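You operate a simulated robot arm through the tools that you are given. There is no shell and no other tool. Be economical: measure what you need, move in short steps, check, and stop when the job is done.

You run a simulated two-armed robot. Do the job below in one go: nothing can be reset, and whatever is moved stays where it is left.

TASK
Turn the air knob to 3 bar. Take the yellow cone and put it on the right bay of the kitting bench. Take the tall grey cone and put it on the left bay of the kitting bench. Switch the brake lever off. Take the yellow block on the packing table and put it away on the top of the grey bench. Take the blue water jug and put it on the back of the green bench. Fetch the blue bobbin and set it on the middle shelf of the right double shelves. Put the black brush from the bay four on the left end of the conveyor top. Open the left cupboard door, put the blue cloth from the middle shelf of the cream cupboard on the card tray, then shut the door. Open the band drawer, take the black band on the top of the grey bench and put it away in the inside of the band drawer, then shut the drawer. Any order will do. Set down upright: yellow cone, tall grey cone, yellow block, blue water jug.

It is judged by the outcome, as a careful person would: the job done as asked, and still so three seconds after it is handed in. It fails if anything else is knocked over, pushed out of place, dropped, spilled or broken. Flat cloth is picked up by pressing the open fingertips on it (5 to 10 N) and closing them slowly along it; thin cloth reads only 2 to 8 mm in the jaws.

THE ROBOT
Two 6-joint arms with two-finger parallel grippers on one trunk, on a base that drives. Base frame: it is fixed to the floor where the robot stands at the start and does not move with it; the origin is under the middle of the robot, x ahead of it, y to its left, z up; the surface under the hand at the start is at about z = 846. Lengths are in mm, angles in degrees, forces in N, time in s.
The left shoulder is at the start at [50, 170, 1310], the right one opposite. Each reaches about 1092 mm from its shoulder. Places, roughly: air knob [700, -100, 900]; back of the green bench (82x22 cm) [-1760, -3340, 860]; band drawer [-1400, 500, 700]; black band (14x8x2 cm) [1000, 2600, 900]; black brush (4x4x12 cm) [2100, -700, 1000]; blue bobbin (4x4x2 cm) [2300, -1300, 900]; blue cloth (11x7x3 cm) [-1700, 4900, 1000]; blue water jug [-4250, -1750, 1000]; brake lever [-4500, -6600, 1300]; card tray (35x25x3 cm) [-1400, 700, 900]; inside of the band drawer [-1400, 500, 700]; left bay of the kitting bench [-2500, 700, 900]; left cupboard door [-1600, 4800, 1000]; left end of the conveyor top [2200, -4200, 900]; middle shelf of the right double shelves [3900, -4100, 1200]; right bay of the kitting bench [-2500, -700, 900]; tall grey cone (8x8x15 cm) [800, -500, 1000]; top of the grey bench [900, 2900, 900]; yellow block (4x5x4 cm) [-4700, -4500, 900]; yellow cone (7x7x12 cm) [1000, 0, 900]. Payload 1.57 kg a hand.
The tool frame of a hand sits at the grasp point between the pads (the TCP): z along the fingers, y along the line on which they close. The tips reach 30 mm beyond it. Largest opening 80 mm; finger width 17, thickness 12; the body of the gripper, 40 by 82 mm, starts 80 mm behind the TCP.
Orientation is told as [roll, pitch, yaw] about the base's x, y, z axes, in that order, counted from this pose: with the fingers straight down and closing along the base's y, the tool's x points along the base's -x, its y along +y and its z along -z.

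THE INTERFACE
- The arms move only by the tool nudge_tool. It takes "left_steps", "right_steps" or both (then of equal length, played together; a hand with none holds still); each is a list of rows, each an object of numbers (a shift or turn left out is 0, a gripper value left out holds the last): "hand": the closure, from 0 (fully open) to 1 (shut); "tx", "ty", "tz": the shift along the tool's x, y, z in units of 40 mm (1.0 is 40 mm); "rx", "ry", "rz": the turn, a rotation vector about the tool's x, y, z in units of 4 degrees (1.0 is 4 degrees). In form: [{"hand": .., "tx": .., "ty": .., "tz": .., "rx": .., "ry": .., "rz": ..}, ...]. A call has 1 to 10 rows; each row shifts and turns the commanded pose from where the row before left it, along the tool's axes as they then stand. A call with a number of a shift or a turn outside -1 to 1 is refused whole. A row lasts 0.2 s, in which the tool goes at most 50 mm and 8.6 degrees; a call with a longer step from one row to the next is refused whole, and so is a gripper value outside its range. Where a pose cannot be reached the arm comes as near as it can. A force on the tool above 40 N (or 10 N above the force at the start of the call, whichever is more), or a blocked arm, ends the call early, and 0.2 s more pass. Each finger travels about 45 mm/s and halts on what it meets, pressing with about 26 N; the grip force reading is that of the motor and also rises with nothing between the fingers. The clock runs only during rows and for 0.2 s after the last one: add rows that do not move to give the fingers time. The reply holds the time, the measured pose of the TCP, the force on the tool along the base axes, the opening and the grip force, in the units named above and with some noise, with the torque about the TCP (base axes, N m) and any sound that the robot's microphone picked up.
- Cameras (640 x 400 px; columns grow to the right, rows downward): "scene" is now at [-17, 50.3, 1855.1]; the picture's right is [0.91, -0.41, 0.00], its down [-0.38, -0.85, -0.37] and it looks along [0.15, 0.34, -0.93] (base axes); focal length 214 px, centre (320, 200). "left" rides on the left gripper at [72, 7, -122] in its tool frame; the picture's right is [-0.09, 1.00, 0.00], its down [-0.84, -0.08, -0.54] and it looks along [-0.54, -0.05, 0.84] (tool axes); focal length 238 px, centre (320, 200). "right" rides on the right gripper at [72, -7, -122] in its tool frame; the picture's right is [0.09, 1.00, 0.00], its down [-0.84, 0.08, -0.54] and it looks along [-0.54, 0.05, 0.84] (tool axes); focal length 238 px, centre (320, 200). There is no depth. A picture from a camera that has moved, and an enlarged one, comes with that camera's place and axes in the base frame and with its lens.
- grab_frame(camera): a new picture of that camera. No time passes.
- lift_body(by): slides the trunk up (or, below 0, down) by that many mm; the arms and the scene camera ride with it, the base frame stays. It gives what a move gives, with no picture.
- steer(legs): drives the robot by 1 to 6 legs, each [ahead, left, turn to the left] in mm, mm and degrees, along the robot's own axes; the way and the turn of a leg run together, so that a leg with both is an arc; at most 1500 mm and 180 degrees a leg. The arms and the cameras ride along, it lands a little off, and it stops where it bumps. It gives what a move gives.
- aim_head(pan, tilt): turns the head with the scene camera to pan (to the left, within 86 degrees either way) and tilt (down, from -29 to 69), counted from straight ahead of the robot. It gives what a move gives.
- enlarge(camera, box): a new picture of the part [left, top, right, bottom] of that camera's present view, enlarged. No time passes.
- job_done(): hands the job in; it is judged then, once.

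Go step by step. Nothing tells you exact positions but the pictures and the camera data: compare them with the known pose of the tool, close in by small moves and look again before you grip or let go. The budget is 546 turns and 338 pictures, counting those below and the enlarged ones. Unless the task says otherwise, let go and move clear before handing in.

The tools are called after "Call:" by a JSON object that holds its "fn" and its "kwargs". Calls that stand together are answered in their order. nudge_tool: Moves the arms, as the interface text tells. Its arguments: {"type":"object","properties":{"left_steps":{"type":"array","items":{"type":"object","properties":{"hand":{"type":"number"},"tx":{"type":"number"},"ty":{"type":"number"},"tz":{"type":"number"},"rx":{"type":"number"},"ry":{"type":"number"},"rz":{"type":"number"}}}},"right_steps":{"type":"array","items":{"type":"object","properties":{"hand":{"type":"number"},"tx":{"type":"number"},"ty":{"type":"number"},"tz":{"type":"number"},"rx":{"type":"number"},"ry":{"type":"number"},"rz":{"type":"number"}}}}},"required":[]} The other tools are called the same way: lift_body (by) slides the trunk up or down; steer (legs) drives the base; aim_head (pan, tilt) turns the head that bears the scene camera; grab_frame (camera) takes a picture; enlarge (camera, box) takes an enlarged picture of a part of a camera's view; job_done () hands the job in.

At the start:

```text
time_s: 0.0
left_ee_pos: [539.0, 602.8, 1199.4]
left_ee_rot: [-0.1, 0.1, 0.1]
left_contact_force: [0.2, -0.1, 0.2]
left_ft_torque: [-0.02, -0.01, 0.0]
left_width: 80.1
left_finger_force: 0.0
right_ee_pos: [763.0, 71.2, 1199.2]
right_ee_rot: [0.0, 0.0, -0.1]
right_contact_force: [0.2, 1.4, -0.1]
right_ft_torque: [0.02, -0.03, -0.01]
right_width: 79.8
right_finger_force: 0.0
trunk travel left (down, up): [-925.0, 45.0]
robot x, y, heading: [-1.5, 0.6, -0.1]
head pan, tilt: [65.9, 68.1]
```

scene: 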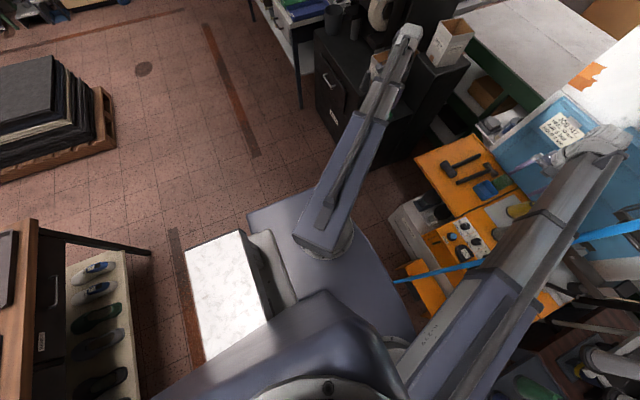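
right: 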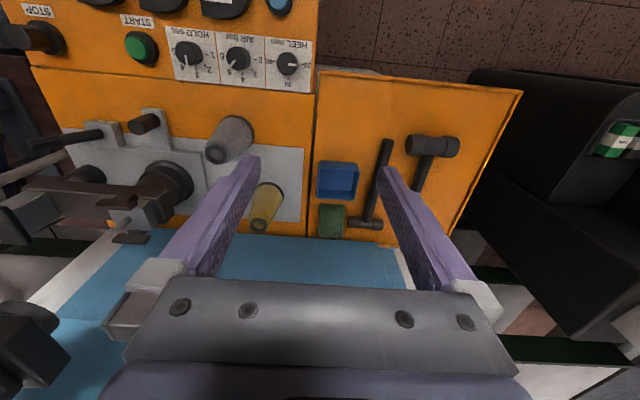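
left: 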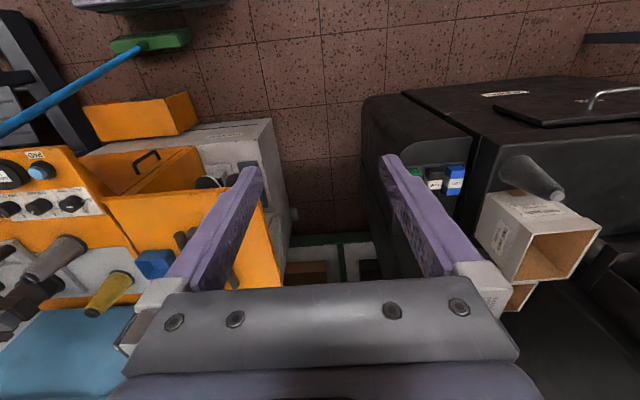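

I'll start by looking straight ahead with the head, at the air knob and the two cones.

Call:
{"fn": "aim_head", "kwargs": {"pan": 0, "tilt": 45}}

Call:
{"fn": "grab_frame", "kwargs": {"camera": "scene"}}

```text
time_s: 1.4
left_ee_pos: [539.5, 604.0, 1199.3]
left_ee_rot: [0.0, 0.0, 0.1]
left_contact_force: [0.0, 0.0, 0.4]
left_ft_torque: [0.0, 0.0, -0.02]
left_width: 79.8
left_finger_force: 0.1
right_ee_pos: [763.8, 70.7, 1200.4]
right_ee_rot: [0.0, 0.1, 0.0]
right_contact_force: [-0.5, -0.1, 0.4]
right_ft_torque: [0.0, 0.0, 0.0]
right_width: 80.1
right_finger_force: 0.0
trunk travel left (down, up): [-925.0, 45.0]
robot x, y, heading: [0.9, -1.8, 0.1]
head pan, tilt: [0.0, 45.0]
```

```text
334 pictures are left
camera scene: at [41.2, -1.5, 1883.2], right [0.0, -1.0, 0.0], down [-0.71, 0.0, -0.71], along [0.71, 0.0, -0.71], focal length 214 px, centre (320, 200)
```

scene: 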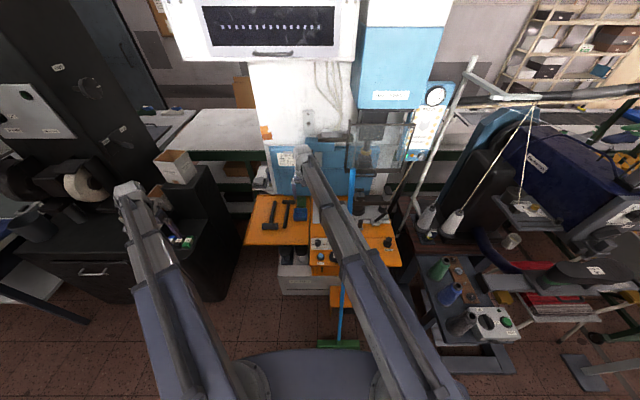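

I see an orange panel ahead, with knobs and perhaps the cones. I'll enlarge it.

Call:
{"fn": "enlarge", "kwargs": {"camera": "scene", "box": [230, 130, 430, 300]}}

Call:
{"fn": "enlarge", "kwargs": {"camera": "scene", "box": [400, 160, 580, 360]}}

Call:
{"fn": "enlarge", "kwargs": {"camera": "right", "box": [0, 0, 320, 250]}}

```text
2.35 times, centred on (330, 215) of scene
camera zoom: at [41.2, -1.5, 1883.2], right [0.0, -1.0, 0.0], down [-0.71, 0.0, -0.71], along [0.71, 0.0, -0.71], focal length 505 px, centre (296, 165)
```

zoom: 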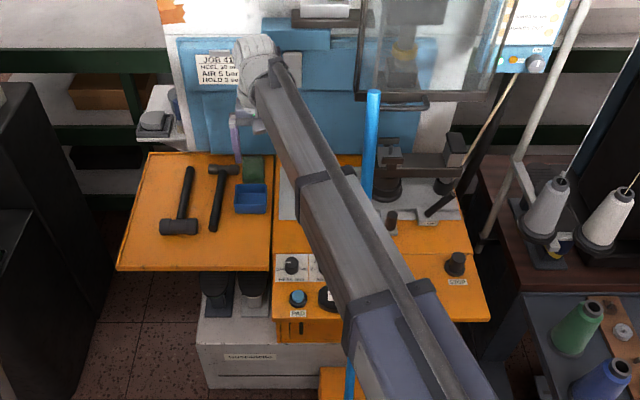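

```text
2.00 times, centred on (490, 260) of scene
camera zoom: at [41.2, -1.5, 1883.2], right [0.0, -1.0, 0.0], down [-0.71, 0.0, -0.71], along [0.71, 0.0, -0.71], focal length 429 px, centre (-20, 80)
```

zoom: 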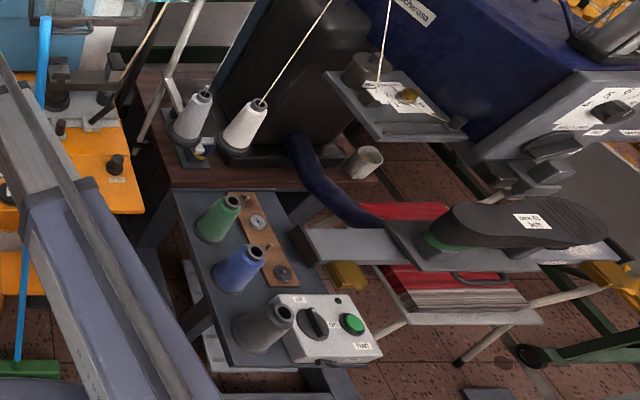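

```text
1.60 times, centred on (160, 125) of right
camera zoom: at [689.8, 63.0, 1321.2], right [-0.09, 1.0, 0.0], down [0.84, 0.08, 0.54], along [0.54, 0.05, -0.84], focal length 381 px, centre (576, 320)
```

zoom: 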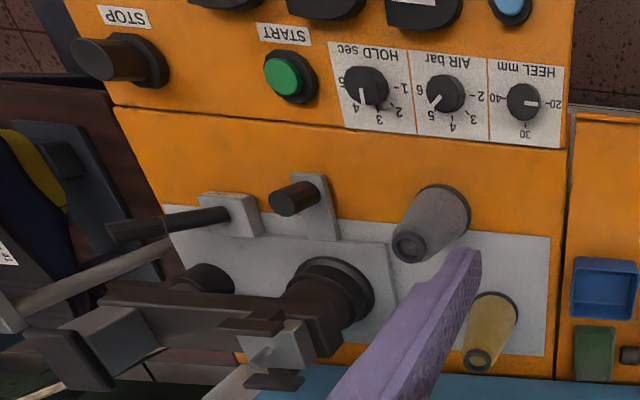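

The yellow cone is at about [987,-26,900] and the air knob at about [715,-61,900], now near 5. I'll take closer views of the knob and of the area on the right with the grey cones.

Call:
{"fn": "enlarge", "kwargs": {"camera": "right", "box": [160, 10, 320, 110]}}

Call:
{"fn": "aim_head", "kwargs": {"pan": -40, "tilt": 45}}

Call:
{"fn": "grab_frame", "kwargs": {"camera": "scene"}}

```text
4.00 times, centred on (240, 60) of right
camera zoom: at [689.8, 63.0, 1321.2], right [-0.09, 1.0, 0.0], down [0.84, 0.08, 0.54], along [0.54, 0.05, -0.84], focal length 953 px, centre (640, 760)
```

zoom: 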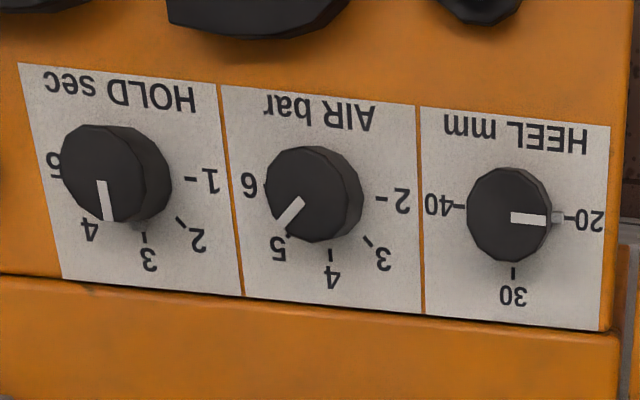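

```text
time_s: 2.4
left_ee_pos: [539.9, 604.8, 1199.2]
left_ee_rot: [0.0, 0.0, 0.0]
left_contact_force: [-0.6, 1.0, -0.1]
left_ft_torque: [0.0, -0.03, -0.01]
left_width: 79.8
left_finger_force: 0.0
right_ee_pos: [762.9, 69.8, 1200.6]
right_ee_rot: [0.0, 0.0, 0.0]
right_contact_force: [0.5, 0.1, 0.4]
right_ft_torque: [-0.05, -0.04, -0.01]
right_width: 80.1
right_finger_force: 0.1
trunk travel left (down, up): [-925.0, 45.0]
robot x, y, heading: [-3.4, 1.8, 0.1]
head pan, tilt: [-40.0, 45.0]
```

```text
329 pictures are left
camera scene: at [22.2, -53.8, 1883.2], right [-0.64, -0.77, 0.0], down [-0.54, 0.45, -0.71], along [0.54, -0.45, -0.71], focal length 214 px, centre (320, 200)
```

scene: 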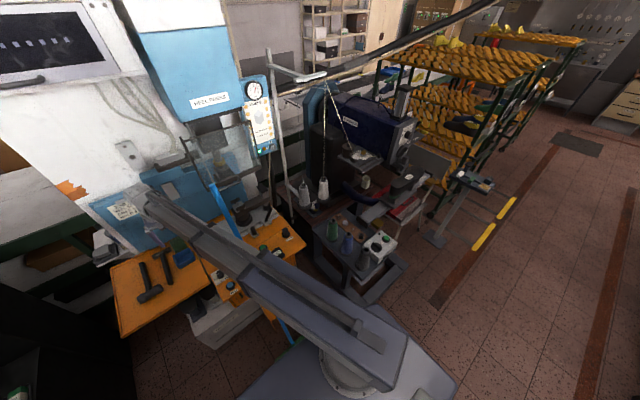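

The air dial runs 45 degrees per bar and points at 5, so it needs 90 degrees counter-clockwise from above. Now I'll look at the grey cones.

Call:
{"fn": "enlarge", "kwargs": {"camera": "scene", "box": [260, 140, 420, 300]}}

```text
2.50 times, centred on (340, 220) of scene
camera zoom: at [22.2, -53.8, 1883.2], right [-0.64, -0.77, 0.0], down [-0.54, 0.45, -0.71], along [0.54, -0.45, -0.71], focal length 536 px, centre (270, 150)
```

zoom: 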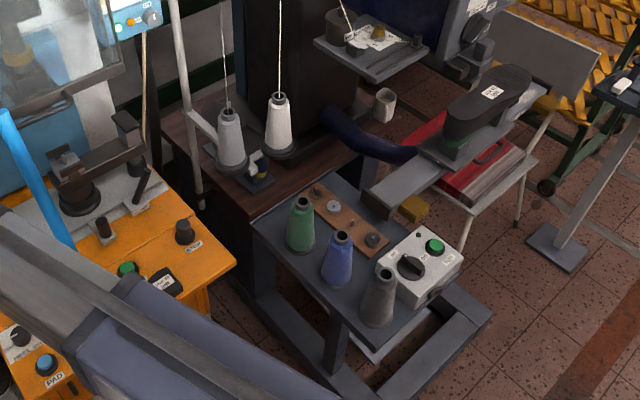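

The grey cone with thread at about [770,-560] looks like the tall one; I'll check it from nearer later. First I'll bring the right hand over the air knob.

Call:
{"fn": "nudge_tool", "kwargs": {"right_steps": [{"tx": 0.3, "ty": -0.82, "tz": 0.75}, {"tx": 0.3, "ty": -0.82, "tz": 0.75}, {"tx": 0.3, "ty": -0.82, "tz": 0.75}, {"tx": 0.3, "ty": -0.82, "tz": 0.75}]}}

Call:
{"fn": "grab_frame", "kwargs": {"camera": "right"}}

```text
time_s: 3.4
left_ee_pos: [540.3, 603.2, 1200.0]
left_ee_rot: [0.0, -0.1, 0.0]
left_contact_force: [0.1, -0.5, 0.2]
left_ft_torque: [0.02, 0.03, -0.01]
left_width: 80.0
left_finger_force: 0.0
right_ee_pos: [714.9, -61.8, 1200.7]
right_ee_rot: [0.0, 0.0, 0.0]
right_contact_force: [0.1, 0.2, 0.1]
right_ft_torque: [0.04, -0.01, -0.02]
right_width: 80.0
right_finger_force: 0.0
right hand out of reach, approached as far as the arm can: row 1, 2, 3, 4
trunk travel left (down, up): [-925.0, 45.0]
robot x, y, heading: [1.9, -2.5, -0.0]
head pan, tilt: [-40.0, 45.0]
```

```text
327 pictures are left
camera right: at [643.2, -68.9, 1321.3], right [-0.09, 1.0, 0.0], down [0.84, 0.08, 0.54], along [0.54, 0.05, -0.84], focal length 238 px, centre (320, 200)
```

right: 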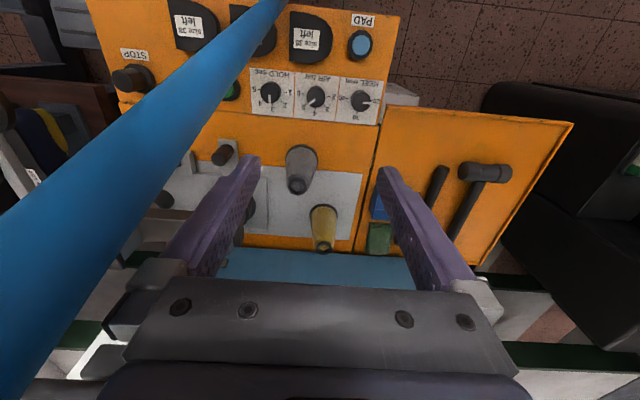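

The hand did not go down, and the blue broom pole leaning beside me, around [680,-120,1400], is close to the right arm. I'll look before moving again.

Call:
{"fn": "aim_head", "kwargs": {"pan": 0, "tilt": 60}}

Call:
{"fn": "grab_frame", "kwargs": {"camera": "scene"}}

Call:
{"fn": "grab_frame", "kwargs": {"camera": "left"}}

```text
time_s: 4.5
left_ee_pos: [539.3, 603.6, 1200.1]
left_ee_rot: [0.0, 0.1, 0.0]
left_contact_force: [-1.1, 0.3, 0.6]
left_ft_torque: [0.0, -0.01, -0.02]
left_width: 79.9
left_finger_force: 0.0
right_ee_pos: [715.3, -60.4, 1200.5]
right_ee_rot: [0.0, 0.0, 0.1]
right_contact_force: [0.8, -0.2, 0.0]
right_ft_torque: [0.0, 0.04, -0.01]
right_width: 79.9
right_finger_force: 0.0
trunk travel left (down, up): [-925.0, 45.0]
robot x, y, heading: [2.3, -4.3, -0.1]
head pan, tilt: [0.0, 60.0]
```

```text
326 pictures are left
camera scene: at [26.6, -1.6, 1863.8], right [0.0, -1.0, 0.0], down [-0.87, 0.0, -0.5], along [0.5, 0.0, -0.87], focal length 214 px, centre (320, 200)
```

scene: 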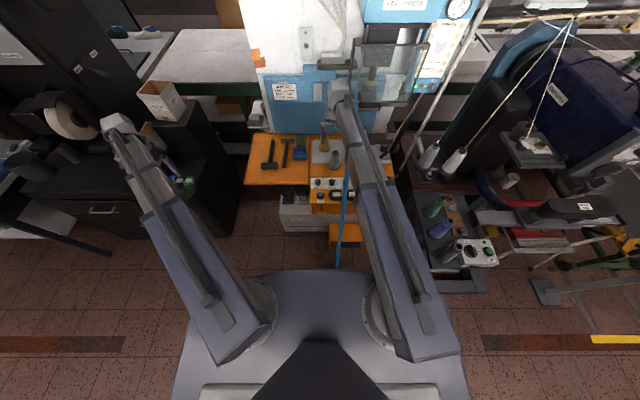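

```text
325 pictures are left
camera left: at [467.1, 610.8, 1321.3], right [0.09, 1.0, 0.0], down [0.84, -0.08, 0.54], along [0.54, -0.05, -0.84], focal length 238 px, centre (320, 200)
```

left: 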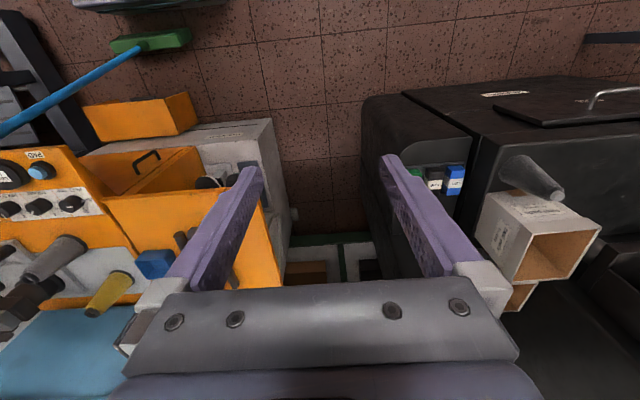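

The pole stands just right of the forearm, so I'll take the right hand back to the left, away from it. I'll also test how far down the left hand goes.

Call:
{"fn": "nudge_tool", "kwargs": {"right_steps": [{"ty": 0.9}, {"ty": 0.9}, {"ty": 0.9}, {"ty": 0.8}], "left_steps": [{"tz": 0.5}, {"tz": 0.5}, {"tz": 0.5}, {"tz": 0.5}]}}

```text
time_s: 5.5
left_ee_pos: [541.1, 603.9, 1199.2]
left_ee_rot: [0.1, 0.0, -0.1]
left_contact_force: [-0.2, 0.2, 0.6]
left_ft_torque: [-0.01, -0.01, 0.0]
left_width: 80.1
left_finger_force: 0.1
left hand out of reach, approached as far as the arm can: row 1, 2, 3, 4
right_ee_pos: [713.6, 79.1, 1199.3]
right_ee_rot: [0.0, 0.0, 0.0]
right_contact_force: [-0.2, 0.4, 1.2]
right_ft_torque: [-0.01, 0.0, 0.0]
right_width: 79.7
right_finger_force: 0.0
trunk travel left (down, up): [-925.0, 45.0]
robot x, y, heading: [-1.1, 0.7, -0.0]
head pan, tilt: [0.0, 60.0]
```

Both hands can't go lower than about 110 mm below the shoulder, so height has to come from the trunk. I'll back off the pole and shift left, so that the left arm can serve the knob and the yellow cone.

Call:
{"fn": "steer", "kwargs": {"legs": [[-300, 0, 0], [0, 150, 0]]}}

Call:
{"fn": "grab_frame", "kwargs": {"camera": "scene"}}

```text
time_s: 8.6
left_ee_pos: [235.4, 760.7, 1199.5]
left_ee_rot: [-0.1, -0.1, 0.3]
left_contact_force: [-0.6, 0.1, 0.5]
left_ft_torque: [-0.03, 0.0, 0.02]
left_width: 80.1
left_finger_force: 0.1
right_ee_pos: [411.3, 236.4, 1199.9]
right_ee_rot: [-0.1, 0.0, 0.3]
right_contact_force: [0.2, 0.5, 0.0]
right_ft_torque: [-0.01, -0.01, 0.0]
right_width: 79.9
right_finger_force: 0.1
trunk travel left (down, up): [-925.0, 45.0]
robot x, y, heading: [-298.6, 148.9, 0.4]
head pan, tilt: [0.0, 60.0]
```

```text
324 pictures are left
camera scene: at [-275.6, 153.5, 1863.8], right [0.01, -1.0, 0.0], down [-0.87, -0.01, -0.5], along [0.5, 0.0, -0.87], focal length 214 px, centre (320, 200)
```

scene: 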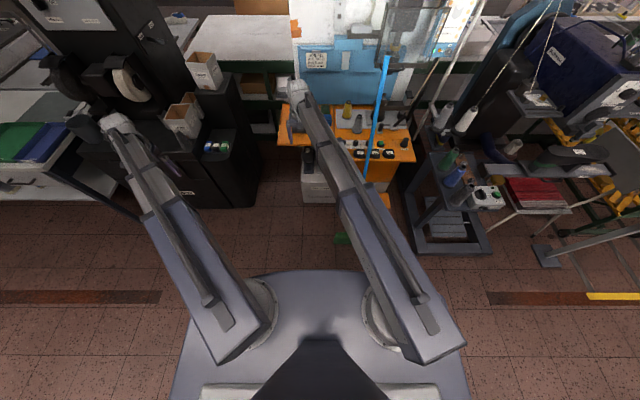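

The pole tip is at about [735,-130,1365] and its foot near [400,-145,0]. I'll tuck the right arm in to the right, clear the way for the left arm, and check.

Call:
{"fn": "nudge_tool", "kwargs": {"right_steps": [{"tx": 0.66, "ty": -0.82}, {"tx": 0.66, "ty": -0.82}, {"tx": 0.66, "ty": -0.82}, {"tx": 0.66, "ty": -0.82}, {"tx": 0.66, "ty": -0.82}, {"tx": 0.66, "ty": -0.82}, {"tx": 0.66, "ty": -0.82}, {"tx": 0.66, "ty": -0.82}, {"tx": 0.66, "ty": -0.82}, {"tx": 0.66, "ty": -0.82}]}}

Call:
{"fn": "grab_frame", "kwargs": {"camera": "scene"}}

```text
time_s: 10.8
left_ee_pos: [233.0, 759.4, 1200.0]
left_ee_rot: [0.0, 0.0, 0.3]
left_contact_force: [0.5, 0.1, -0.3]
left_ft_torque: [0.0, -0.01, -0.03]
left_width: 80.1
left_finger_force: 0.2
right_ee_pos: [149.8, -96.2, 1200.7]
right_ee_rot: [0.0, 0.0, 0.4]
right_contact_force: [-0.2, 0.6, 0.0]
right_ft_torque: [0.0, 0.0, 0.02]
right_width: 79.8
right_finger_force: 0.0
right hand out of reach, approached as far as the arm can: row 4
trunk travel left (down, up): [-925.0, 45.0]
robot x, y, heading: [-303.4, 150.5, 0.3]
head pan, tilt: [0.0, 60.0]
```

```text
323 pictures are left
camera scene: at [-276.1, 150.5, 1863.8], right [0.01, -1.0, 0.0], down [-0.87, 0.0, -0.5], along [0.5, 0.0, -0.87], focal length 214 px, centre (320, 200)
```

scene: 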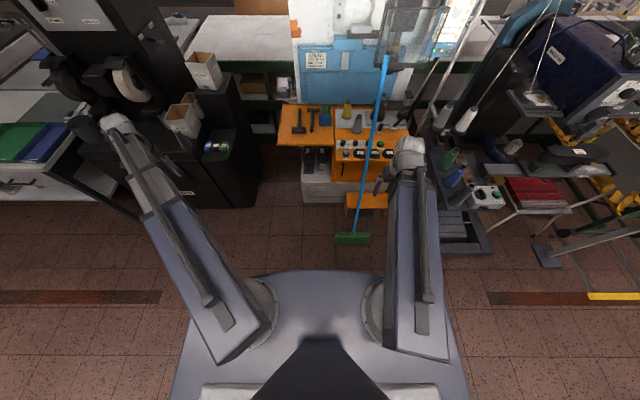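

The right arm is now tucked clear of the broom. Next I'll swing the left hand to the front middle.

Call:
{"fn": "nudge_tool", "kwargs": {"left_steps": [{"ty": -1}, {"ty": -1}, {"ty": -1}, {"ty": -1}, {"ty": -1}, {"ty": -1}, {"ty": -1}, {"ty": -1}, {"ty": -1}, {"ty": -1}]}}

Call:
{"fn": "nudge_tool", "kwargs": {"left_steps": [{"ty": -1, "tx": -0.3}, {"ty": -1, "tx": -0.3}, {"ty": -1, "tx": -0.3}, {"ty": -1, "tx": -0.3}, {"ty": -0.5}]}}

Call:
{"fn": "lift_body", "kwargs": {"by": -200}}

Call:
{"fn": "grab_frame", "kwargs": {"camera": "left"}}

```text
time_s: 12.9
left_ee_pos: [236.8, 360.1, 1200.5]
left_ee_rot: [0.0, 0.0, 0.3]
left_contact_force: [0.4, 0.4, -0.2]
left_ft_torque: [0.03, -0.02, -0.01]
left_width: 80.2
left_finger_force: 0.0
left hand out of reach, approached as far as the arm can: row 3, 5, 10
right_ee_pos: [149.4, -94.7, 1200.5]
right_ee_rot: [0.1, 0.1, 0.3]
right_contact_force: [1.3, 0.0, -0.2]
right_ft_torque: [-0.01, 0.01, 0.0]
right_width: 80.0
right_finger_force: 0.1
trunk travel left (down, up): [-925.0, 45.0]
robot x, y, heading: [-300.3, 151.6, 0.2]
head pan, tilt: [0.0, 60.0]
```

```text
time_s: 14.2
left_ee_pos: [285.2, 178.8, 1199.8]
left_ee_rot: [0.0, 0.0, 0.3]
left_contact_force: [0.3, 0.7, 0.0]
left_ft_torque: [0.0, 0.01, -0.01]
left_width: 79.9
left_finger_force: 0.0
right_ee_pos: [151.0, -95.8, 1199.4]
right_ee_rot: [0.0, 0.0, 0.3]
right_contact_force: [0.5, -0.1, -0.5]
right_ft_torque: [0.06, -0.01, -0.01]
right_width: 80.0
right_finger_force: 0.1
trunk travel left (down, up): [-925.0, 45.0]
robot x, y, heading: [-302.2, 154.3, 0.2]
head pan, tilt: [0.0, 60.0]
```

```text
time_s: 16.3
left_ee_pos: [285.3, 179.0, 1000.6]
left_ee_rot: [0.0, -0.1, 0.3]
left_contact_force: [0.3, 0.3, -1.1]
left_ft_torque: [0.01, -0.02, -0.01]
left_width: 79.8
left_finger_force: 0.0
right_ee_pos: [150.8, -95.0, 1000.0]
right_ee_rot: [0.0, 0.0, 0.3]
right_contact_force: [0.2, -1.1, 0.0]
right_ft_torque: [0.0, -0.01, 0.02]
right_width: 79.9
right_finger_force: 0.0
trunk travel left (down, up): [-725.0, 245.0]
robot x, y, heading: [-300.4, 152.9, 0.3]
head pan, tilt: [0.0, 60.0]
```

```text
322 pictures are left
camera left: at [212.2, 185.6, 1121.4], right [0.09, 1.0, 0.0], down [0.84, -0.07, 0.54], along [0.54, -0.05, -0.84], focal length 238 px, centre (320, 200)
```

left: 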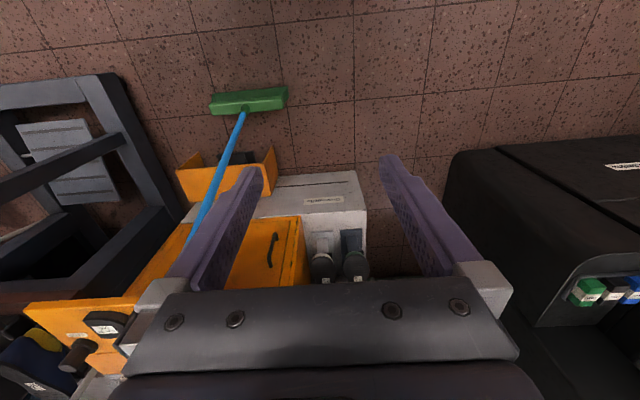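

Now I'll drive forward 220 mm, checking the base stays behind the broom.

Call:
{"fn": "steer", "kwargs": {"legs": [[220, 0, 0]]}}

Call:
{"fn": "grab_frame", "kwargs": {"camera": "scene"}}

Call:
{"fn": "grab_frame", "kwargs": {"camera": "left"}}

```text
time_s: 18.0
left_ee_pos: [504.9, 181.9, 999.0]
left_ee_rot: [0.0, 0.1, 0.5]
left_contact_force: [0.4, 0.5, -1.1]
left_ft_torque: [-0.01, 0.06, -0.01]
left_width: 80.0
left_finger_force: 0.1
right_ee_pos: [369.9, -92.0, 999.7]
right_ee_rot: [0.0, 0.1, 0.4]
right_contact_force: [0.2, 0.7, 0.2]
right_ft_torque: [-0.02, 0.05, -0.02]
right_width: 79.9
right_finger_force: 0.1
trunk travel left (down, up): [-725.0, 245.0]
robot x, y, heading: [-83.7, 154.0, 0.7]
head pan, tilt: [0.0, 60.0]
```

```text
321 pictures are left
camera scene: at [-55.9, 152.6, 1663.7], right [0.01, -1.0, 0.0], down [-0.87, -0.01, -0.5], along [0.5, 0.0, -0.87], focal length 214 px, centre (320, 200)
```

scene: 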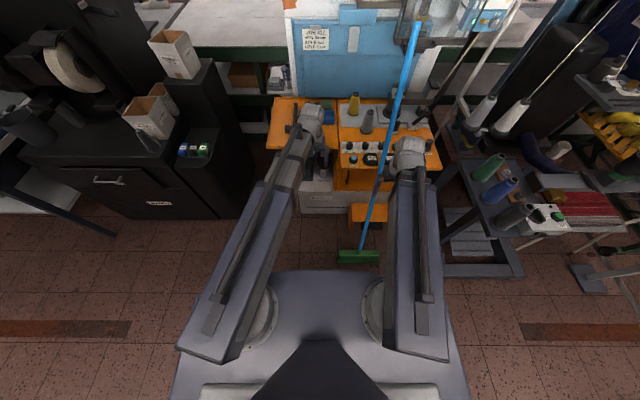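

```text
320 pictures are left
camera left: at [431.0, 188.3, 1120.7], right [0.08, 1.0, 0.0], down [0.84, -0.07, 0.54], along [0.54, -0.05, -0.84], focal length 238 px, centre (320, 200)
```

left: 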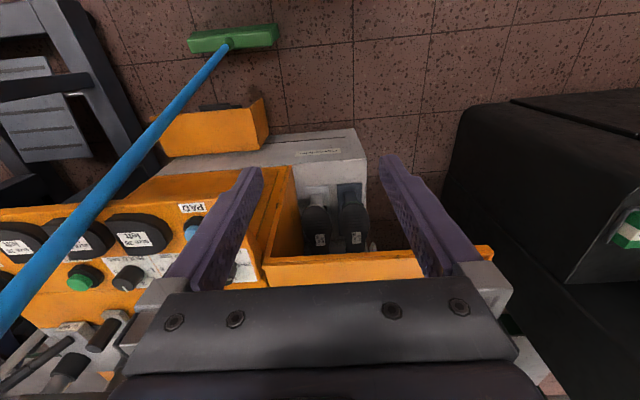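

Clear so far. I'll turn the left hand 90 degrees clockwise first, so that the camera stays away from the pole while the knob is turned back.

Call:
{"fn": "nudge_tool", "kwargs": {"left_steps": [{"rz": 1}, {"rz": 1}, {"rz": 1}, {"rz": 1}, {"rz": 1}, {"rz": 1}, {"rz": 1}, {"rz": 1}, {"rz": 1}, {"rz": 1}]}}

Call:
{"fn": "nudge_tool", "kwargs": {"left_steps": [{"rz": 1}, {"rz": 1}, {"rz": 1}, {"rz": 1}, {"rz": 1}, {"rz": 1}, {"rz": 1}, {"rz": 1}, {"rz": 1}, {"rz": 1}]}}

Call:
{"fn": "nudge_tool", "kwargs": {"left_steps": [{"rz": 1}, {"rz": 1}, {"rz": 0.6}, {"ty": 0.8, "tx": -0.8}, {"ty": 0.8, "tx": -0.8}, {"ty": 0.8, "tx": -0.8}]}}

Call:
{"fn": "grab_frame", "kwargs": {"camera": "left"}}

```text
time_s: 20.2
left_ee_pos: [502.9, 182.0, 999.2]
left_ee_rot: [0.0, 0.0, -39.6]
left_contact_force: [-0.2, 0.2, 0.4]
left_ft_torque: [0.0, -0.03, -0.03]
left_width: 79.8
left_finger_force: 0.1
right_ee_pos: [367.8, -93.0, 999.7]
right_ee_rot: [0.0, -0.1, 0.3]
right_contact_force: [-0.5, -0.2, -0.2]
right_ft_torque: [0.01, 0.0, 0.01]
right_width: 80.0
right_finger_force: 0.0
trunk travel left (down, up): [-725.0, 245.0]
robot x, y, heading: [-81.9, 154.0, 0.7]
head pan, tilt: [0.0, 60.0]
```

```text
time_s: 22.4
left_ee_pos: [502.8, 181.9, 1000.4]
left_ee_rot: [0.1, 0.0, -79.5]
left_contact_force: [-0.1, 0.4, 0.2]
left_ft_torque: [-0.04, 0.0, -0.03]
left_width: 80.1
left_finger_force: 0.1
right_ee_pos: [368.5, -92.6, 1000.2]
right_ee_rot: [0.1, 0.1, 0.5]
right_contact_force: [-0.3, -1.4, -0.1]
right_ft_torque: [0.01, 0.04, 0.01]
right_width: 80.1
right_finger_force: 0.2
trunk travel left (down, up): [-725.0, 245.0]
robot x, y, heading: [-87.3, 154.2, 0.3]
head pan, tilt: [0.0, 60.0]
```

```text
time_s: 23.8
left_ee_pos: [600.2, 87.8, 998.4]
left_ee_rot: [0.0, -0.1, -90.0]
left_contact_force: [0.5, -0.9, 0.0]
left_ft_torque: [0.02, -0.05, 0.02]
left_width: 79.9
left_finger_force: 0.2
right_ee_pos: [369.1, -93.5, 999.7]
right_ee_rot: [0.0, 0.1, 0.5]
right_contact_force: [0.3, 0.0, -0.6]
right_ft_torque: [-0.02, -0.04, 0.01]
right_width: 79.9
right_finger_force: 0.1
trunk travel left (down, up): [-725.0, 245.0]
robot x, y, heading: [-86.5, 155.4, 0.6]
head pan, tilt: [0.0, 60.0]
```

```text
319 pictures are left
camera left: at [605.6, 159.5, 1121.0], right [1.0, -0.09, 0.0], down [-0.08, -0.84, 0.54], along [-0.05, -0.54, -0.84], focal length 238 px, centre (320, 200)
```

left: 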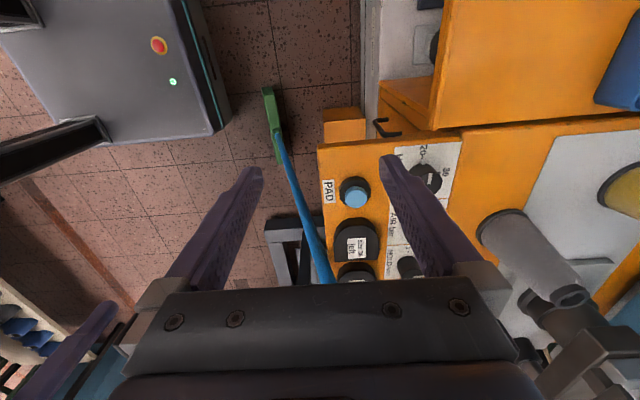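

The knob tops are at about z=850, with the air knob near [720,-79]. I'll move over it at this height, half closing the fingers, then look.

Call:
{"fn": "nudge_tool", "kwargs": {"left_steps": [{"ty": 0.6, "tx": -0.84, "hand": 0.3}, {"ty": 0.6, "tx": -0.84}, {"ty": 0.6, "tx": -0.84}, {"ty": 0.6, "tx": -0.84}, {"ty": 0.6, "tx": -0.82}]}}

Call:
{"fn": "grab_frame", "kwargs": {"camera": "left"}}

Call:
{"fn": "grab_frame", "kwargs": {"camera": "scene"}}

```text
time_s: 25.0
left_ee_pos: [718.4, -80.2, 1000.5]
left_ee_rot: [0.1, 0.0, -90.1]
left_contact_force: [0.2, 0.6, 0.8]
left_ft_torque: [-0.03, 0.0, -0.01]
left_width: 56.1
left_finger_force: 0.1
right_ee_pos: [369.9, -92.8, 999.0]
right_ee_rot: [0.0, 0.0, 0.5]
right_contact_force: [-0.1, 0.7, -0.5]
right_ft_torque: [0.04, -0.01, 0.0]
right_width: 80.3
right_finger_force: 0.0
trunk travel left (down, up): [-725.0, 245.0]
robot x, y, heading: [-82.0, 153.7, 0.3]
head pan, tilt: [0.0, 60.0]
```

```text
318 pictures are left
camera left: at [724.4, -8.1, 1120.9], right [1.0, -0.09, 0.0], down [-0.08, -0.84, 0.54], along [-0.05, -0.54, -0.84], focal length 238 px, centre (320, 200)
```

left: 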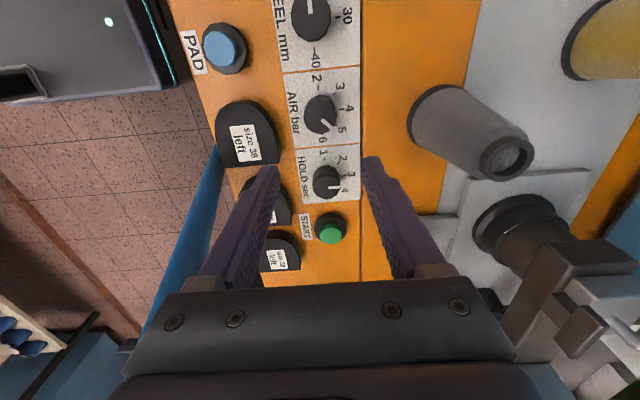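

```text
317 pictures are left
camera scene: at [-57.1, 152.0, 1663.7], right [0.01, -1.0, 0.0], down [-0.87, -0.01, -0.5], along [0.5, 0.0, -0.87], focal length 214 px, centre (320, 200)
```

scene: 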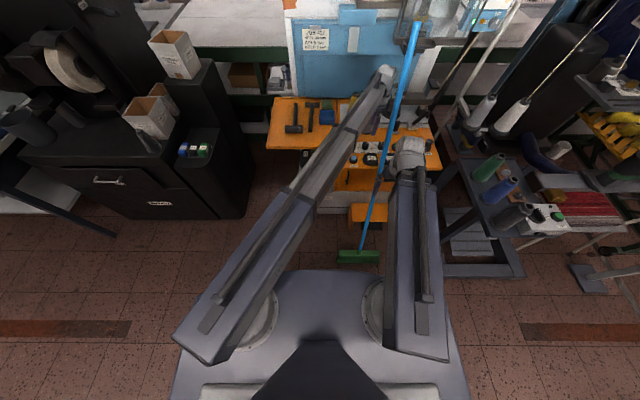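

The knob is at about [719,-71]. I'll enlarge it to judge its tilt and size.

Call:
{"fn": "enlarge", "kwargs": {"camera": "left", "box": [260, 60, 380, 135]}}

```text
5.33 times, centred on (320, 98) of left
camera zoom: at [724.4, -8.1, 1120.9], right [1.0, -0.09, 0.0], down [-0.08, -0.84, 0.54], along [-0.05, -0.54, -0.84], focal length 1271 px, centre (320, 747)
```

zoom: 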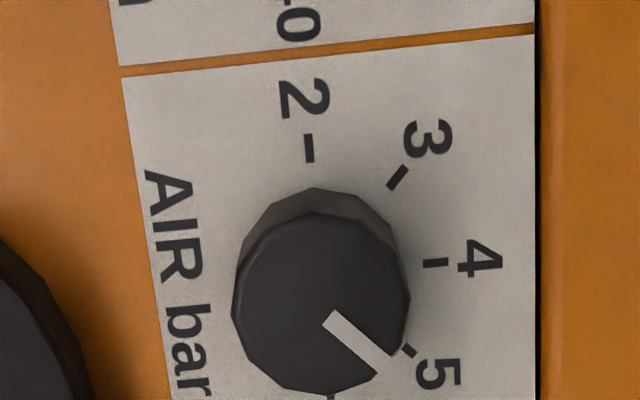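

The panel is level, the knob face is at about z 850 and the base at about 822, with a diameter of about 36. I'll centre over it and lower the trunk in two steps.

Call:
{"fn": "nudge_tool", "kwargs": {"left_steps": [{"tx": 0.16}]}}

Call:
{"fn": "lift_body", "kwargs": {"by": -90}}

Call:
{"fn": "grab_frame", "kwargs": {"camera": "left"}}

```text
time_s: 25.4
left_ee_pos: [717.9, -75.3, 1000.5]
left_ee_rot: [0.0, -0.1, -89.9]
left_contact_force: [0.0, 0.7, -0.1]
left_ft_torque: [0.0, 0.03, -0.01]
left_width: 56.0
left_finger_force: 0.0
right_ee_pos: [368.4, -93.0, 998.6]
right_ee_rot: [0.0, 0.0, 0.4]
right_contact_force: [-0.6, 0.1, 0.1]
right_ft_torque: [0.0, -0.01, 0.0]
right_width: 80.1
right_finger_force: 0.1
trunk travel left (down, up): [-725.0, 245.0]
robot x, y, heading: [-83.8, 155.4, 0.2]
head pan, tilt: [0.0, 60.0]
```

```text
time_s: 26.6
left_ee_pos: [718.4, -74.7, 909.7]
left_ee_rot: [0.1, 0.0, -90.0]
left_contact_force: [1.2, 1.2, -0.6]
left_ft_torque: [-0.02, -0.01, 0.01]
left_width: 56.1
left_finger_force: 0.1
right_ee_pos: [369.0, -93.9, 910.6]
right_ee_rot: [0.1, 0.1, 0.5]
right_contact_force: [0.5, 0.0, 0.6]
right_ft_torque: [0.0, 0.02, 0.01]
right_width: 79.6
right_finger_force: 0.0
trunk travel left (down, up): [-635.0, 335.0]
robot x, y, heading: [-83.6, 154.1, 0.2]
head pan, tilt: [0.0, 60.0]
```

```text
315 pictures are left
camera left: at [723.2, -2.0, 1031.5], right [1.0, -0.09, 0.0], down [-0.08, -0.84, 0.54], along [-0.05, -0.54, -0.84], focal length 238 px, centre (320, 200)
```

left: 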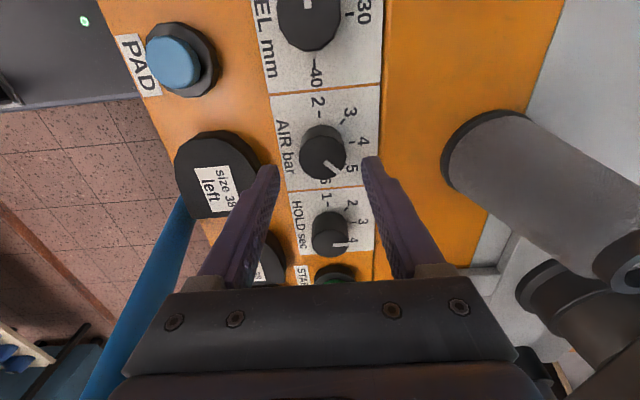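

Call:
{"fn": "enlarge", "kwargs": {"camera": "left", "box": [260, 110, 380, 185]}}

```text
5.33 times, centred on (320, 148) of left
camera zoom: at [723.2, -2.0, 1031.5], right [1.0, -0.09, 0.0], down [-0.08, -0.84, 0.54], along [-0.05, -0.54, -0.84], focal length 1271 px, centre (320, 480)
```

zoom: 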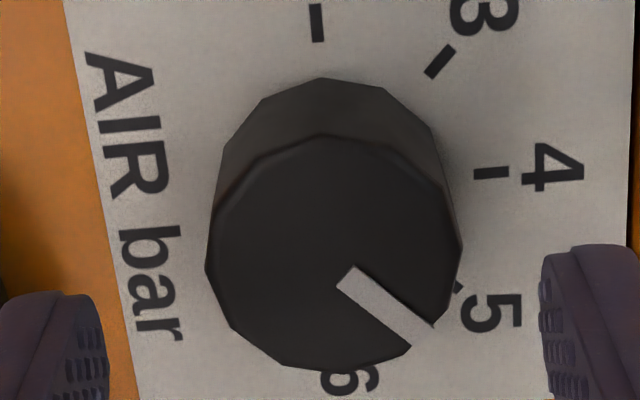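

Triangulating again puts the knob top at about z 875, the base at about 851, and y at about -68. I'll adjust and lower by a small amount only.

Call:
{"fn": "nudge_tool", "kwargs": {"left_steps": [{"tx": 0.16}]}}

Call:
{"fn": "lift_body", "kwargs": {"by": -20}}

Call:
{"fn": "enlarge", "kwargs": {"camera": "left", "box": [220, 90, 420, 215]}}

```text
time_s: 27.0
left_ee_pos: [717.4, -67.7, 909.4]
left_ee_rot: [0.0, 0.0, -90.0]
left_contact_force: [-0.4, 0.7, 0.8]
left_ft_torque: [-0.02, 0.02, 0.0]
left_width: 55.8
left_finger_force: 0.0
right_ee_pos: [367.5, -93.0, 909.4]
right_ee_rot: [0.0, 0.0, 0.5]
right_contact_force: [-0.5, -0.2, 0.2]
right_ft_torque: [0.01, 0.0, -0.03]
right_width: 79.7
right_finger_force: 0.1
trunk travel left (down, up): [-635.0, 335.0]
robot x, y, heading: [-86.5, 151.4, 0.5]
head pan, tilt: [0.0, 60.0]
```

```text
time_s: 27.7
left_ee_pos: [718.1, -67.2, 889.7]
left_ee_rot: [0.0, 0.1, -90.0]
left_contact_force: [-0.6, 0.2, 0.1]
left_ft_torque: [0.02, 0.0, 0.01]
left_width: 56.1
left_finger_force: 0.0
right_ee_pos: [369.7, -92.9, 889.6]
right_ee_rot: [0.0, 0.1, 0.4]
right_contact_force: [0.5, 0.5, 0.4]
right_ft_torque: [-0.03, -0.02, -0.02]
right_width: 80.1
right_finger_force: 0.0
trunk travel left (down, up): [-615.0, 355.0]
robot x, y, heading: [-84.1, 155.2, 0.3]
head pan, tilt: [0.0, 60.0]
```

```text
3.20 times, centred on (320, 152) of left
camera zoom: at [722.7, 4.8, 1011.4], right [1.0, -0.09, 0.0], down [-0.08, -0.84, 0.54], along [-0.05, -0.54, -0.84], focal length 763 px, centre (320, 352)
```

zoom: 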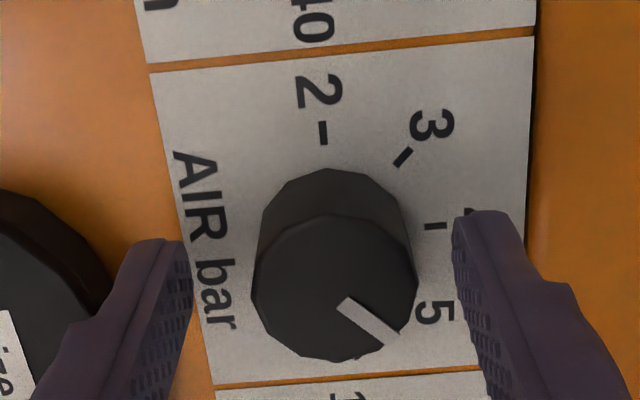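

The fingers straddle the knob with the tips about 15 mm below its top. I'll close on it.

Call:
{"fn": "nudge_tool", "kwargs": {"left_steps": [{"ty": 0.06}, {"hand": 0.5}, {"hand": 0.7}, {"hand": 0.8}, {}]}}

Call:
{"fn": "enlarge", "kwargs": {"camera": "left", "box": [220, 90, 420, 215]}}

```text
time_s: 28.9
left_ee_pos: [720.3, -68.7, 890.0]
left_ee_rot: [0.0, -0.1, -90.0]
left_contact_force: [5.4, -1.6, 2.8]
left_ft_torque: [0.0, 0.18, -0.02]
left_width: 33.7
left_finger_force: 37.0
right_ee_pos: [368.9, -92.7, 890.0]
right_ee_rot: [0.0, 0.1, 0.5]
right_contact_force: [0.5, 0.2, -0.1]
right_ft_torque: [0.03, 0.02, 0.01]
right_width: 80.1
right_finger_force: 0.0
trunk travel left (down, up): [-615.0, 355.0]
robot x, y, heading: [-84.9, 154.3, 0.3]
head pan, tilt: [0.0, 60.0]
```

```text
3.20 times, centred on (320, 152) of left
camera zoom: at [725.4, 3.9, 1011.3], right [1.0, -0.09, 0.0], down [-0.08, -0.84, 0.54], along [-0.05, -0.54, -0.84], focal length 763 px, centre (320, 352)
```

zoom: 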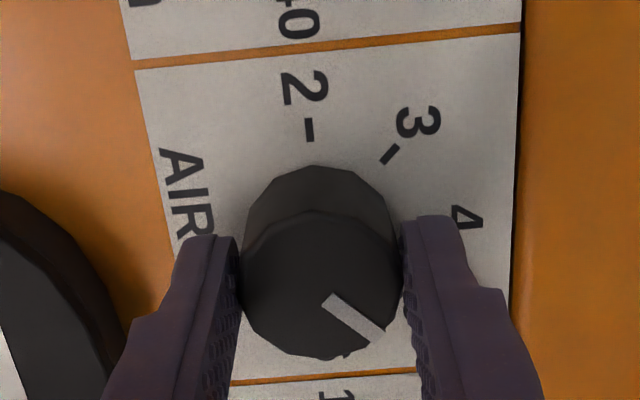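

I have the knob, 33.7 mm wide. Now I'll turn it counter-clockwise.

Call:
{"fn": "nudge_tool", "kwargs": {"left_steps": [{"rz": -1}, {"rz": -1}, {"rz": -1}, {"rz": -1}, {"rz": -1}, {"rz": -1}, {"rz": -1}, {"rz": -1}, {"rz": -1}, {"rz": -1}]}}

Call:
{"fn": "enlarge", "kwargs": {"camera": "left", "box": [220, 90, 420, 215]}}

```text
time_s: 31.1
left_ee_pos: [720.1, -67.6, 890.7]
left_ee_rot: [-0.1, 0.0, -49.8]
left_contact_force: [4.0, -8.8, 4.7]
left_ft_torque: [-0.83, -1.01, 0.03]
left_width: 33.8
left_finger_force: 41.3
right_ee_pos: [369.5, -94.0, 889.0]
right_ee_rot: [0.0, 0.0, 0.4]
right_contact_force: [-0.6, -0.2, -0.4]
right_ft_torque: [-0.01, 0.01, 0.01]
right_width: 79.8
right_finger_force: 0.1
trunk travel left (down, up): [-615.0, 355.0]
robot x, y, heading: [-85.3, 152.0, 0.3]
head pan, tilt: [0.0, 60.0]
```

```text
3.20 times, centred on (320, 152) of left
camera zoom: at [678.0, -8.6, 1011.3], right [0.82, 0.57, 0.0], down [0.48, -0.69, 0.54], along [0.31, -0.45, -0.84], focal length 763 px, centre (320, 352)
```

zoom: 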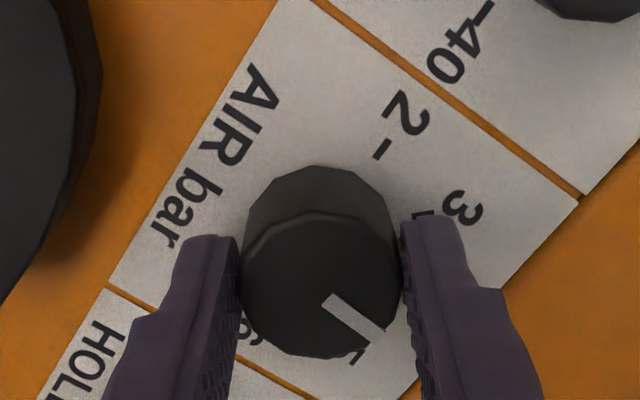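

The knob turns with the hand. I'll go the remaining 50 degrees.

Call:
{"fn": "nudge_tool", "kwargs": {"left_steps": [{"rz": -1}, {"rz": -1}, {"rz": -1}, {"rz": -1}, {"rz": -1}, {"rz": -1}, {"rz": -1}, {"rz": -1}, {"rz": -1}, {"rz": -1}]}}

Call:
{"fn": "nudge_tool", "kwargs": {"left_steps": [{"rz": -1}, {"rz": -1}, {"rz": -0.5}, {}]}}

Call:
{"fn": "enlarge", "kwargs": {"camera": "left", "box": [220, 90, 420, 215]}}

```text
time_s: 33.3
left_ee_pos: [721.1, -67.6, 889.8]
left_ee_rot: [0.0, 0.0, -9.9]
left_contact_force: [9.7, -10.5, 8.7]
left_ft_torque: [-0.03, -1.49, 0.01]
left_width: 33.5
left_finger_force: 41.8
right_ee_pos: [368.0, -92.7, 889.7]
right_ee_rot: [-0.1, 0.0, 0.4]
right_contact_force: [0.9, -0.3, -0.2]
right_ft_torque: [-0.01, -0.03, -0.01]
right_width: 80.0
right_finger_force: 0.1
trunk travel left (down, up): [-615.0, 355.0]
robot x, y, heading: [-88.5, 155.6, 0.3]
head pan, tilt: [0.0, 60.0]
```

```text
time_s: 34.3
left_ee_pos: [721.6, -67.6, 890.5]
left_ee_rot: [0.0, 0.0, 0.1]
left_contact_force: [10.4, -13.7, 9.3]
left_ft_torque: [-0.02, -0.37, 0.01]
left_width: 33.6
left_finger_force: 41.2
right_ee_pos: [370.1, -92.9, 890.1]
right_ee_rot: [0.0, 0.0, 0.3]
right_contact_force: [0.4, 0.6, -0.3]
right_ft_torque: [0.01, 0.0, 0.03]
right_width: 80.0
right_finger_force: 0.0
trunk travel left (down, up): [-615.0, 355.0]
robot x, y, heading: [-85.7, 153.1, 0.1]
head pan, tilt: [0.0, 60.0]
```

```text
3.20 times, centred on (320, 152) of left
camera zoom: at [647.3, -60.9, 1011.2], right [0.09, 1.0, 0.0], down [0.84, -0.08, 0.54], along [0.54, -0.05, -0.84], focal length 763 px, centre (320, 352)
```

zoom: 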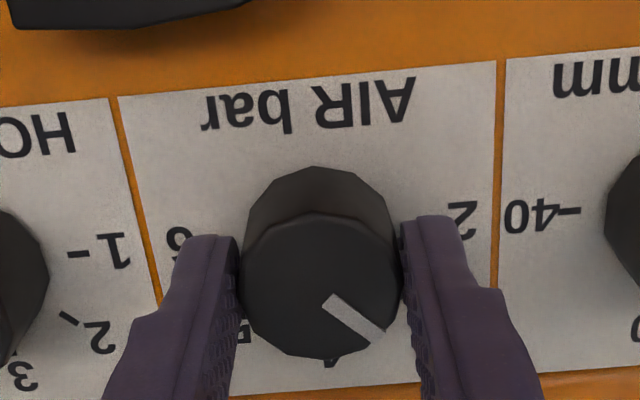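

The pointer stands at 3. I'll release, rise and verify.

Call:
{"fn": "nudge_tool", "kwargs": {"left_steps": [{"hand": 0.45}, {"hand": 0.3}, {}]}}

Call:
{"fn": "lift_body", "kwargs": {"by": 120}}

Call:
{"fn": "enlarge", "kwargs": {"camera": "left", "box": [160, 0, 480, 200]}}

```text
time_s: 35.1
left_ee_pos: [720.1, -68.0, 890.5]
left_ee_rot: [0.1, 0.0, 0.0]
left_contact_force: [-0.9, 0.5, 0.4]
left_ft_torque: [-0.03, -0.05, 0.01]
left_width: 55.8
left_finger_force: 0.1
right_ee_pos: [368.8, -92.7, 889.5]
right_ee_rot: [-0.1, 0.0, 0.4]
right_contact_force: [0.1, -0.5, 0.1]
right_ft_torque: [0.02, 0.03, -0.03]
right_width: 80.2
right_finger_force: 0.0
trunk travel left (down, up): [-615.0, 355.0]
robot x, y, heading: [-82.4, 155.0, 0.5]
head pan, tilt: [0.0, 60.0]
```

```text
time_s: 36.6
left_ee_pos: [719.0, -68.0, 1009.6]
left_ee_rot: [0.1, 0.0, 0.0]
left_contact_force: [-0.4, -0.1, -1.1]
left_ft_torque: [0.02, 0.0, 0.02]
left_width: 56.2
left_finger_force: 0.0
right_ee_pos: [369.3, -92.7, 1009.7]
right_ee_rot: [0.1, -0.1, 0.5]
right_contact_force: [-0.1, -0.1, -0.7]
right_ft_torque: [0.02, 0.01, 0.0]
right_width: 80.2
right_finger_force: 0.1
trunk travel left (down, up): [-735.0, 235.0]
robot x, y, heading: [-86.1, 153.0, 0.4]
head pan, tilt: [0.0, 60.0]
```

```text
2.00 times, centred on (320, 100) of left
camera zoom: at [647.2, -59.7, 1131.2], right [0.09, 1.0, 0.0], down [0.84, -0.08, 0.54], along [0.54, -0.05, -0.84], focal length 477 px, centre (320, 400)
```

zoom: 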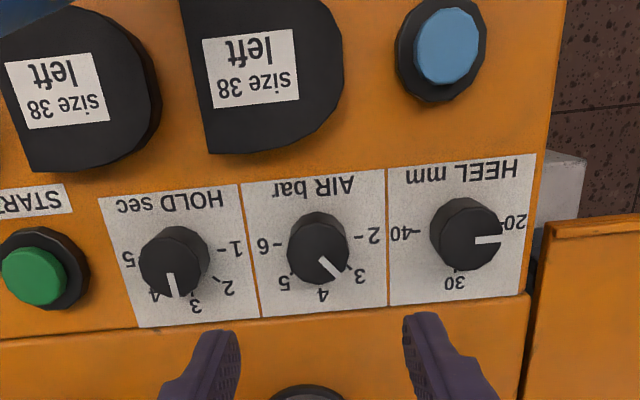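

The air knob reads 3 bar. For the yellow cone I'll move the base left, clear of the broom, and use the right arm.

Call:
{"fn": "steer", "kwargs": {"legs": [[0, 230, 0]]}}

Call:
{"fn": "nudge_tool", "kwargs": {"left_steps": [{"tx": 0.7, "ty": 0.9}, {"tx": 0.7, "ty": 0.9}, {"tx": 0.7, "ty": 0.9}, {"tx": 0.7, "ty": 0.9}, {"tx": 0.7, "ty": 0.9}, {"tx": 0.7, "ty": 0.9}, {"tx": 0.7, "ty": 0.9}, {"tx": 0.7, "ty": 0.9}, {"tx": 0.7, "ty": 0.9}, {"tx": 0.7, "ty": 0.9}]}}

Call:
{"fn": "grab_frame", "kwargs": {"camera": "scene"}}

```text
time_s: 38.3
left_ee_pos: [718.0, 160.3, 1010.1]
left_ee_rot: [-0.1, -0.1, -0.3]
left_contact_force: [0.2, 0.3, 0.6]
left_ft_torque: [-0.07, -0.01, 0.03]
left_width: 56.2
left_finger_force: 0.1
right_ee_pos: [367.2, 135.0, 1010.8]
right_ee_rot: [-0.1, 0.0, 0.1]
right_contact_force: [0.0, -0.2, 0.4]
right_ft_torque: [0.01, 0.0, 0.0]
right_width: 79.8
right_finger_force: 0.1
trunk travel left (down, up): [-735.0, 235.0]
robot x, y, heading: [-82.5, 385.7, 0.1]
head pan, tilt: [0.0, 60.0]
```

```text
time_s: 40.5
left_ee_pos: [437.5, 522.4, 1010.1]
left_ee_rot: [0.0, 0.0, -0.2]
left_contact_force: [0.0, -0.7, -0.4]
left_ft_torque: [-0.03, -0.01, -0.02]
left_width: 56.0
left_finger_force: 0.1
left hand out of reach, approached as far as the arm can: row 1, 3, 6
right_ee_pos: [365.2, 135.0, 1010.0]
right_ee_rot: [0.0, 0.0, 0.2]
right_contact_force: [-1.6, 0.1, 0.7]
right_ft_torque: [0.01, -0.01, 0.01]
right_width: 79.6
right_finger_force: 0.0
trunk travel left (down, up): [-735.0, 235.0]
robot x, y, heading: [-83.5, 379.3, -0.0]
head pan, tilt: [0.0, 60.0]
```

```text
308 pictures are left
camera scene: at [-59.4, 382.7, 1673.8], right [0.0, -1.0, 0.0], down [-0.87, 0.0, -0.5], along [0.5, 0.0, -0.87], focal length 214 px, centre (320, 200)
```

scene: 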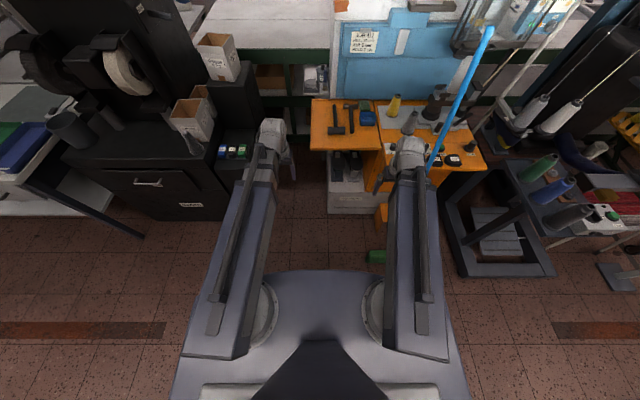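

The broom head is about 340 mm wide, so I'll move further left before going forward, then reach the yellow cone with the right arm from the left.

Call:
{"fn": "steer", "kwargs": {"legs": [[0, 190, 0], [200, 0, 0]]}}

Call:
{"fn": "lift_body", "kwargs": {"by": 80}}

Call:
{"fn": "aim_head", "kwargs": {"pan": -30, "tilt": 55}}

Call:
{"fn": "grab_frame", "kwargs": {"camera": "scene"}}

```text
time_s: 43.3
left_ee_pos: [637.8, 710.3, 1008.7]
left_ee_rot: [0.0, 0.1, -0.4]
left_contact_force: [0.3, 1.1, 0.1]
left_ft_torque: [-0.02, 0.1, 0.0]
left_width: 55.9
left_finger_force: 0.0
right_ee_pos: [564.0, 325.6, 1009.8]
right_ee_rot: [0.0, 0.1, 0.0]
right_contact_force: [0.6, 0.1, -0.6]
right_ft_torque: [0.01, 0.0, -0.03]
right_width: 80.0
right_finger_force: 0.0
trunk travel left (down, up): [-735.0, 235.0]
robot x, y, heading: [110.2, 572.9, -0.0]
head pan, tilt: [0.0, 60.0]
```

```text
time_s: 44.5
left_ee_pos: [637.5, 710.3, 1090.0]
left_ee_rot: [0.0, 0.1, -0.4]
left_contact_force: [-0.7, 0.1, 0.2]
left_ft_torque: [-0.01, 0.01, 0.03]
left_width: 56.3
left_finger_force: 0.0
right_ee_pos: [563.6, 324.7, 1090.7]
right_ee_rot: [0.0, 0.0, 0.0]
right_contact_force: [-0.8, -0.5, 0.0]
right_ft_torque: [0.0, 0.02, -0.04]
right_width: 79.7
right_finger_force: 0.0
trunk travel left (down, up): [-815.0, 155.0]
robot x, y, heading: [114.2, 575.5, 0.4]
head pan, tilt: [0.0, 60.0]
```

```text
time_s: 45.4
left_ee_pos: [637.5, 711.9, 1089.4]
left_ee_rot: [0.0, 0.0, -0.5]
left_contact_force: [-0.1, -0.6, 0.4]
left_ft_torque: [-0.01, 0.0, -0.01]
left_width: 56.0
left_finger_force: 0.0
right_ee_pos: [564.5, 325.6, 1090.7]
right_ee_rot: [0.0, 0.0, 0.0]
right_contact_force: [0.1, 0.7, 0.2]
right_ft_torque: [0.0, -0.04, 0.02]
right_width: 80.2
right_finger_force: 0.1
trunk travel left (down, up): [-815.0, 155.0]
robot x, y, heading: [109.1, 574.6, 0.0]
head pan, tilt: [-30.0, 55.0]
```

```text
307 pictures are left
camera scene: at [135.1, 537.6, 1759.8], right [-0.5, -0.87, 0.0], down [-0.71, 0.41, -0.57], along [0.5, -0.29, -0.82], focal length 214 px, centre (320, 200)
```

scene: 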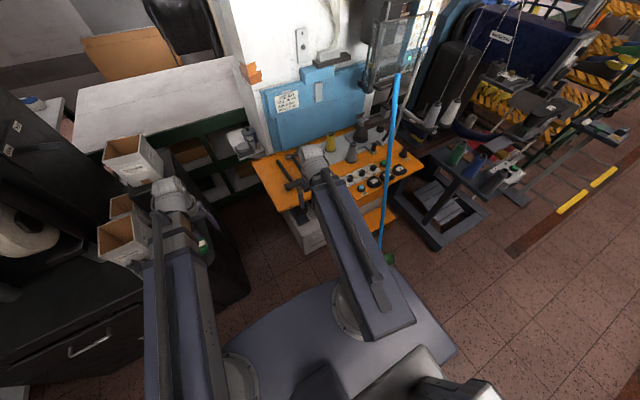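

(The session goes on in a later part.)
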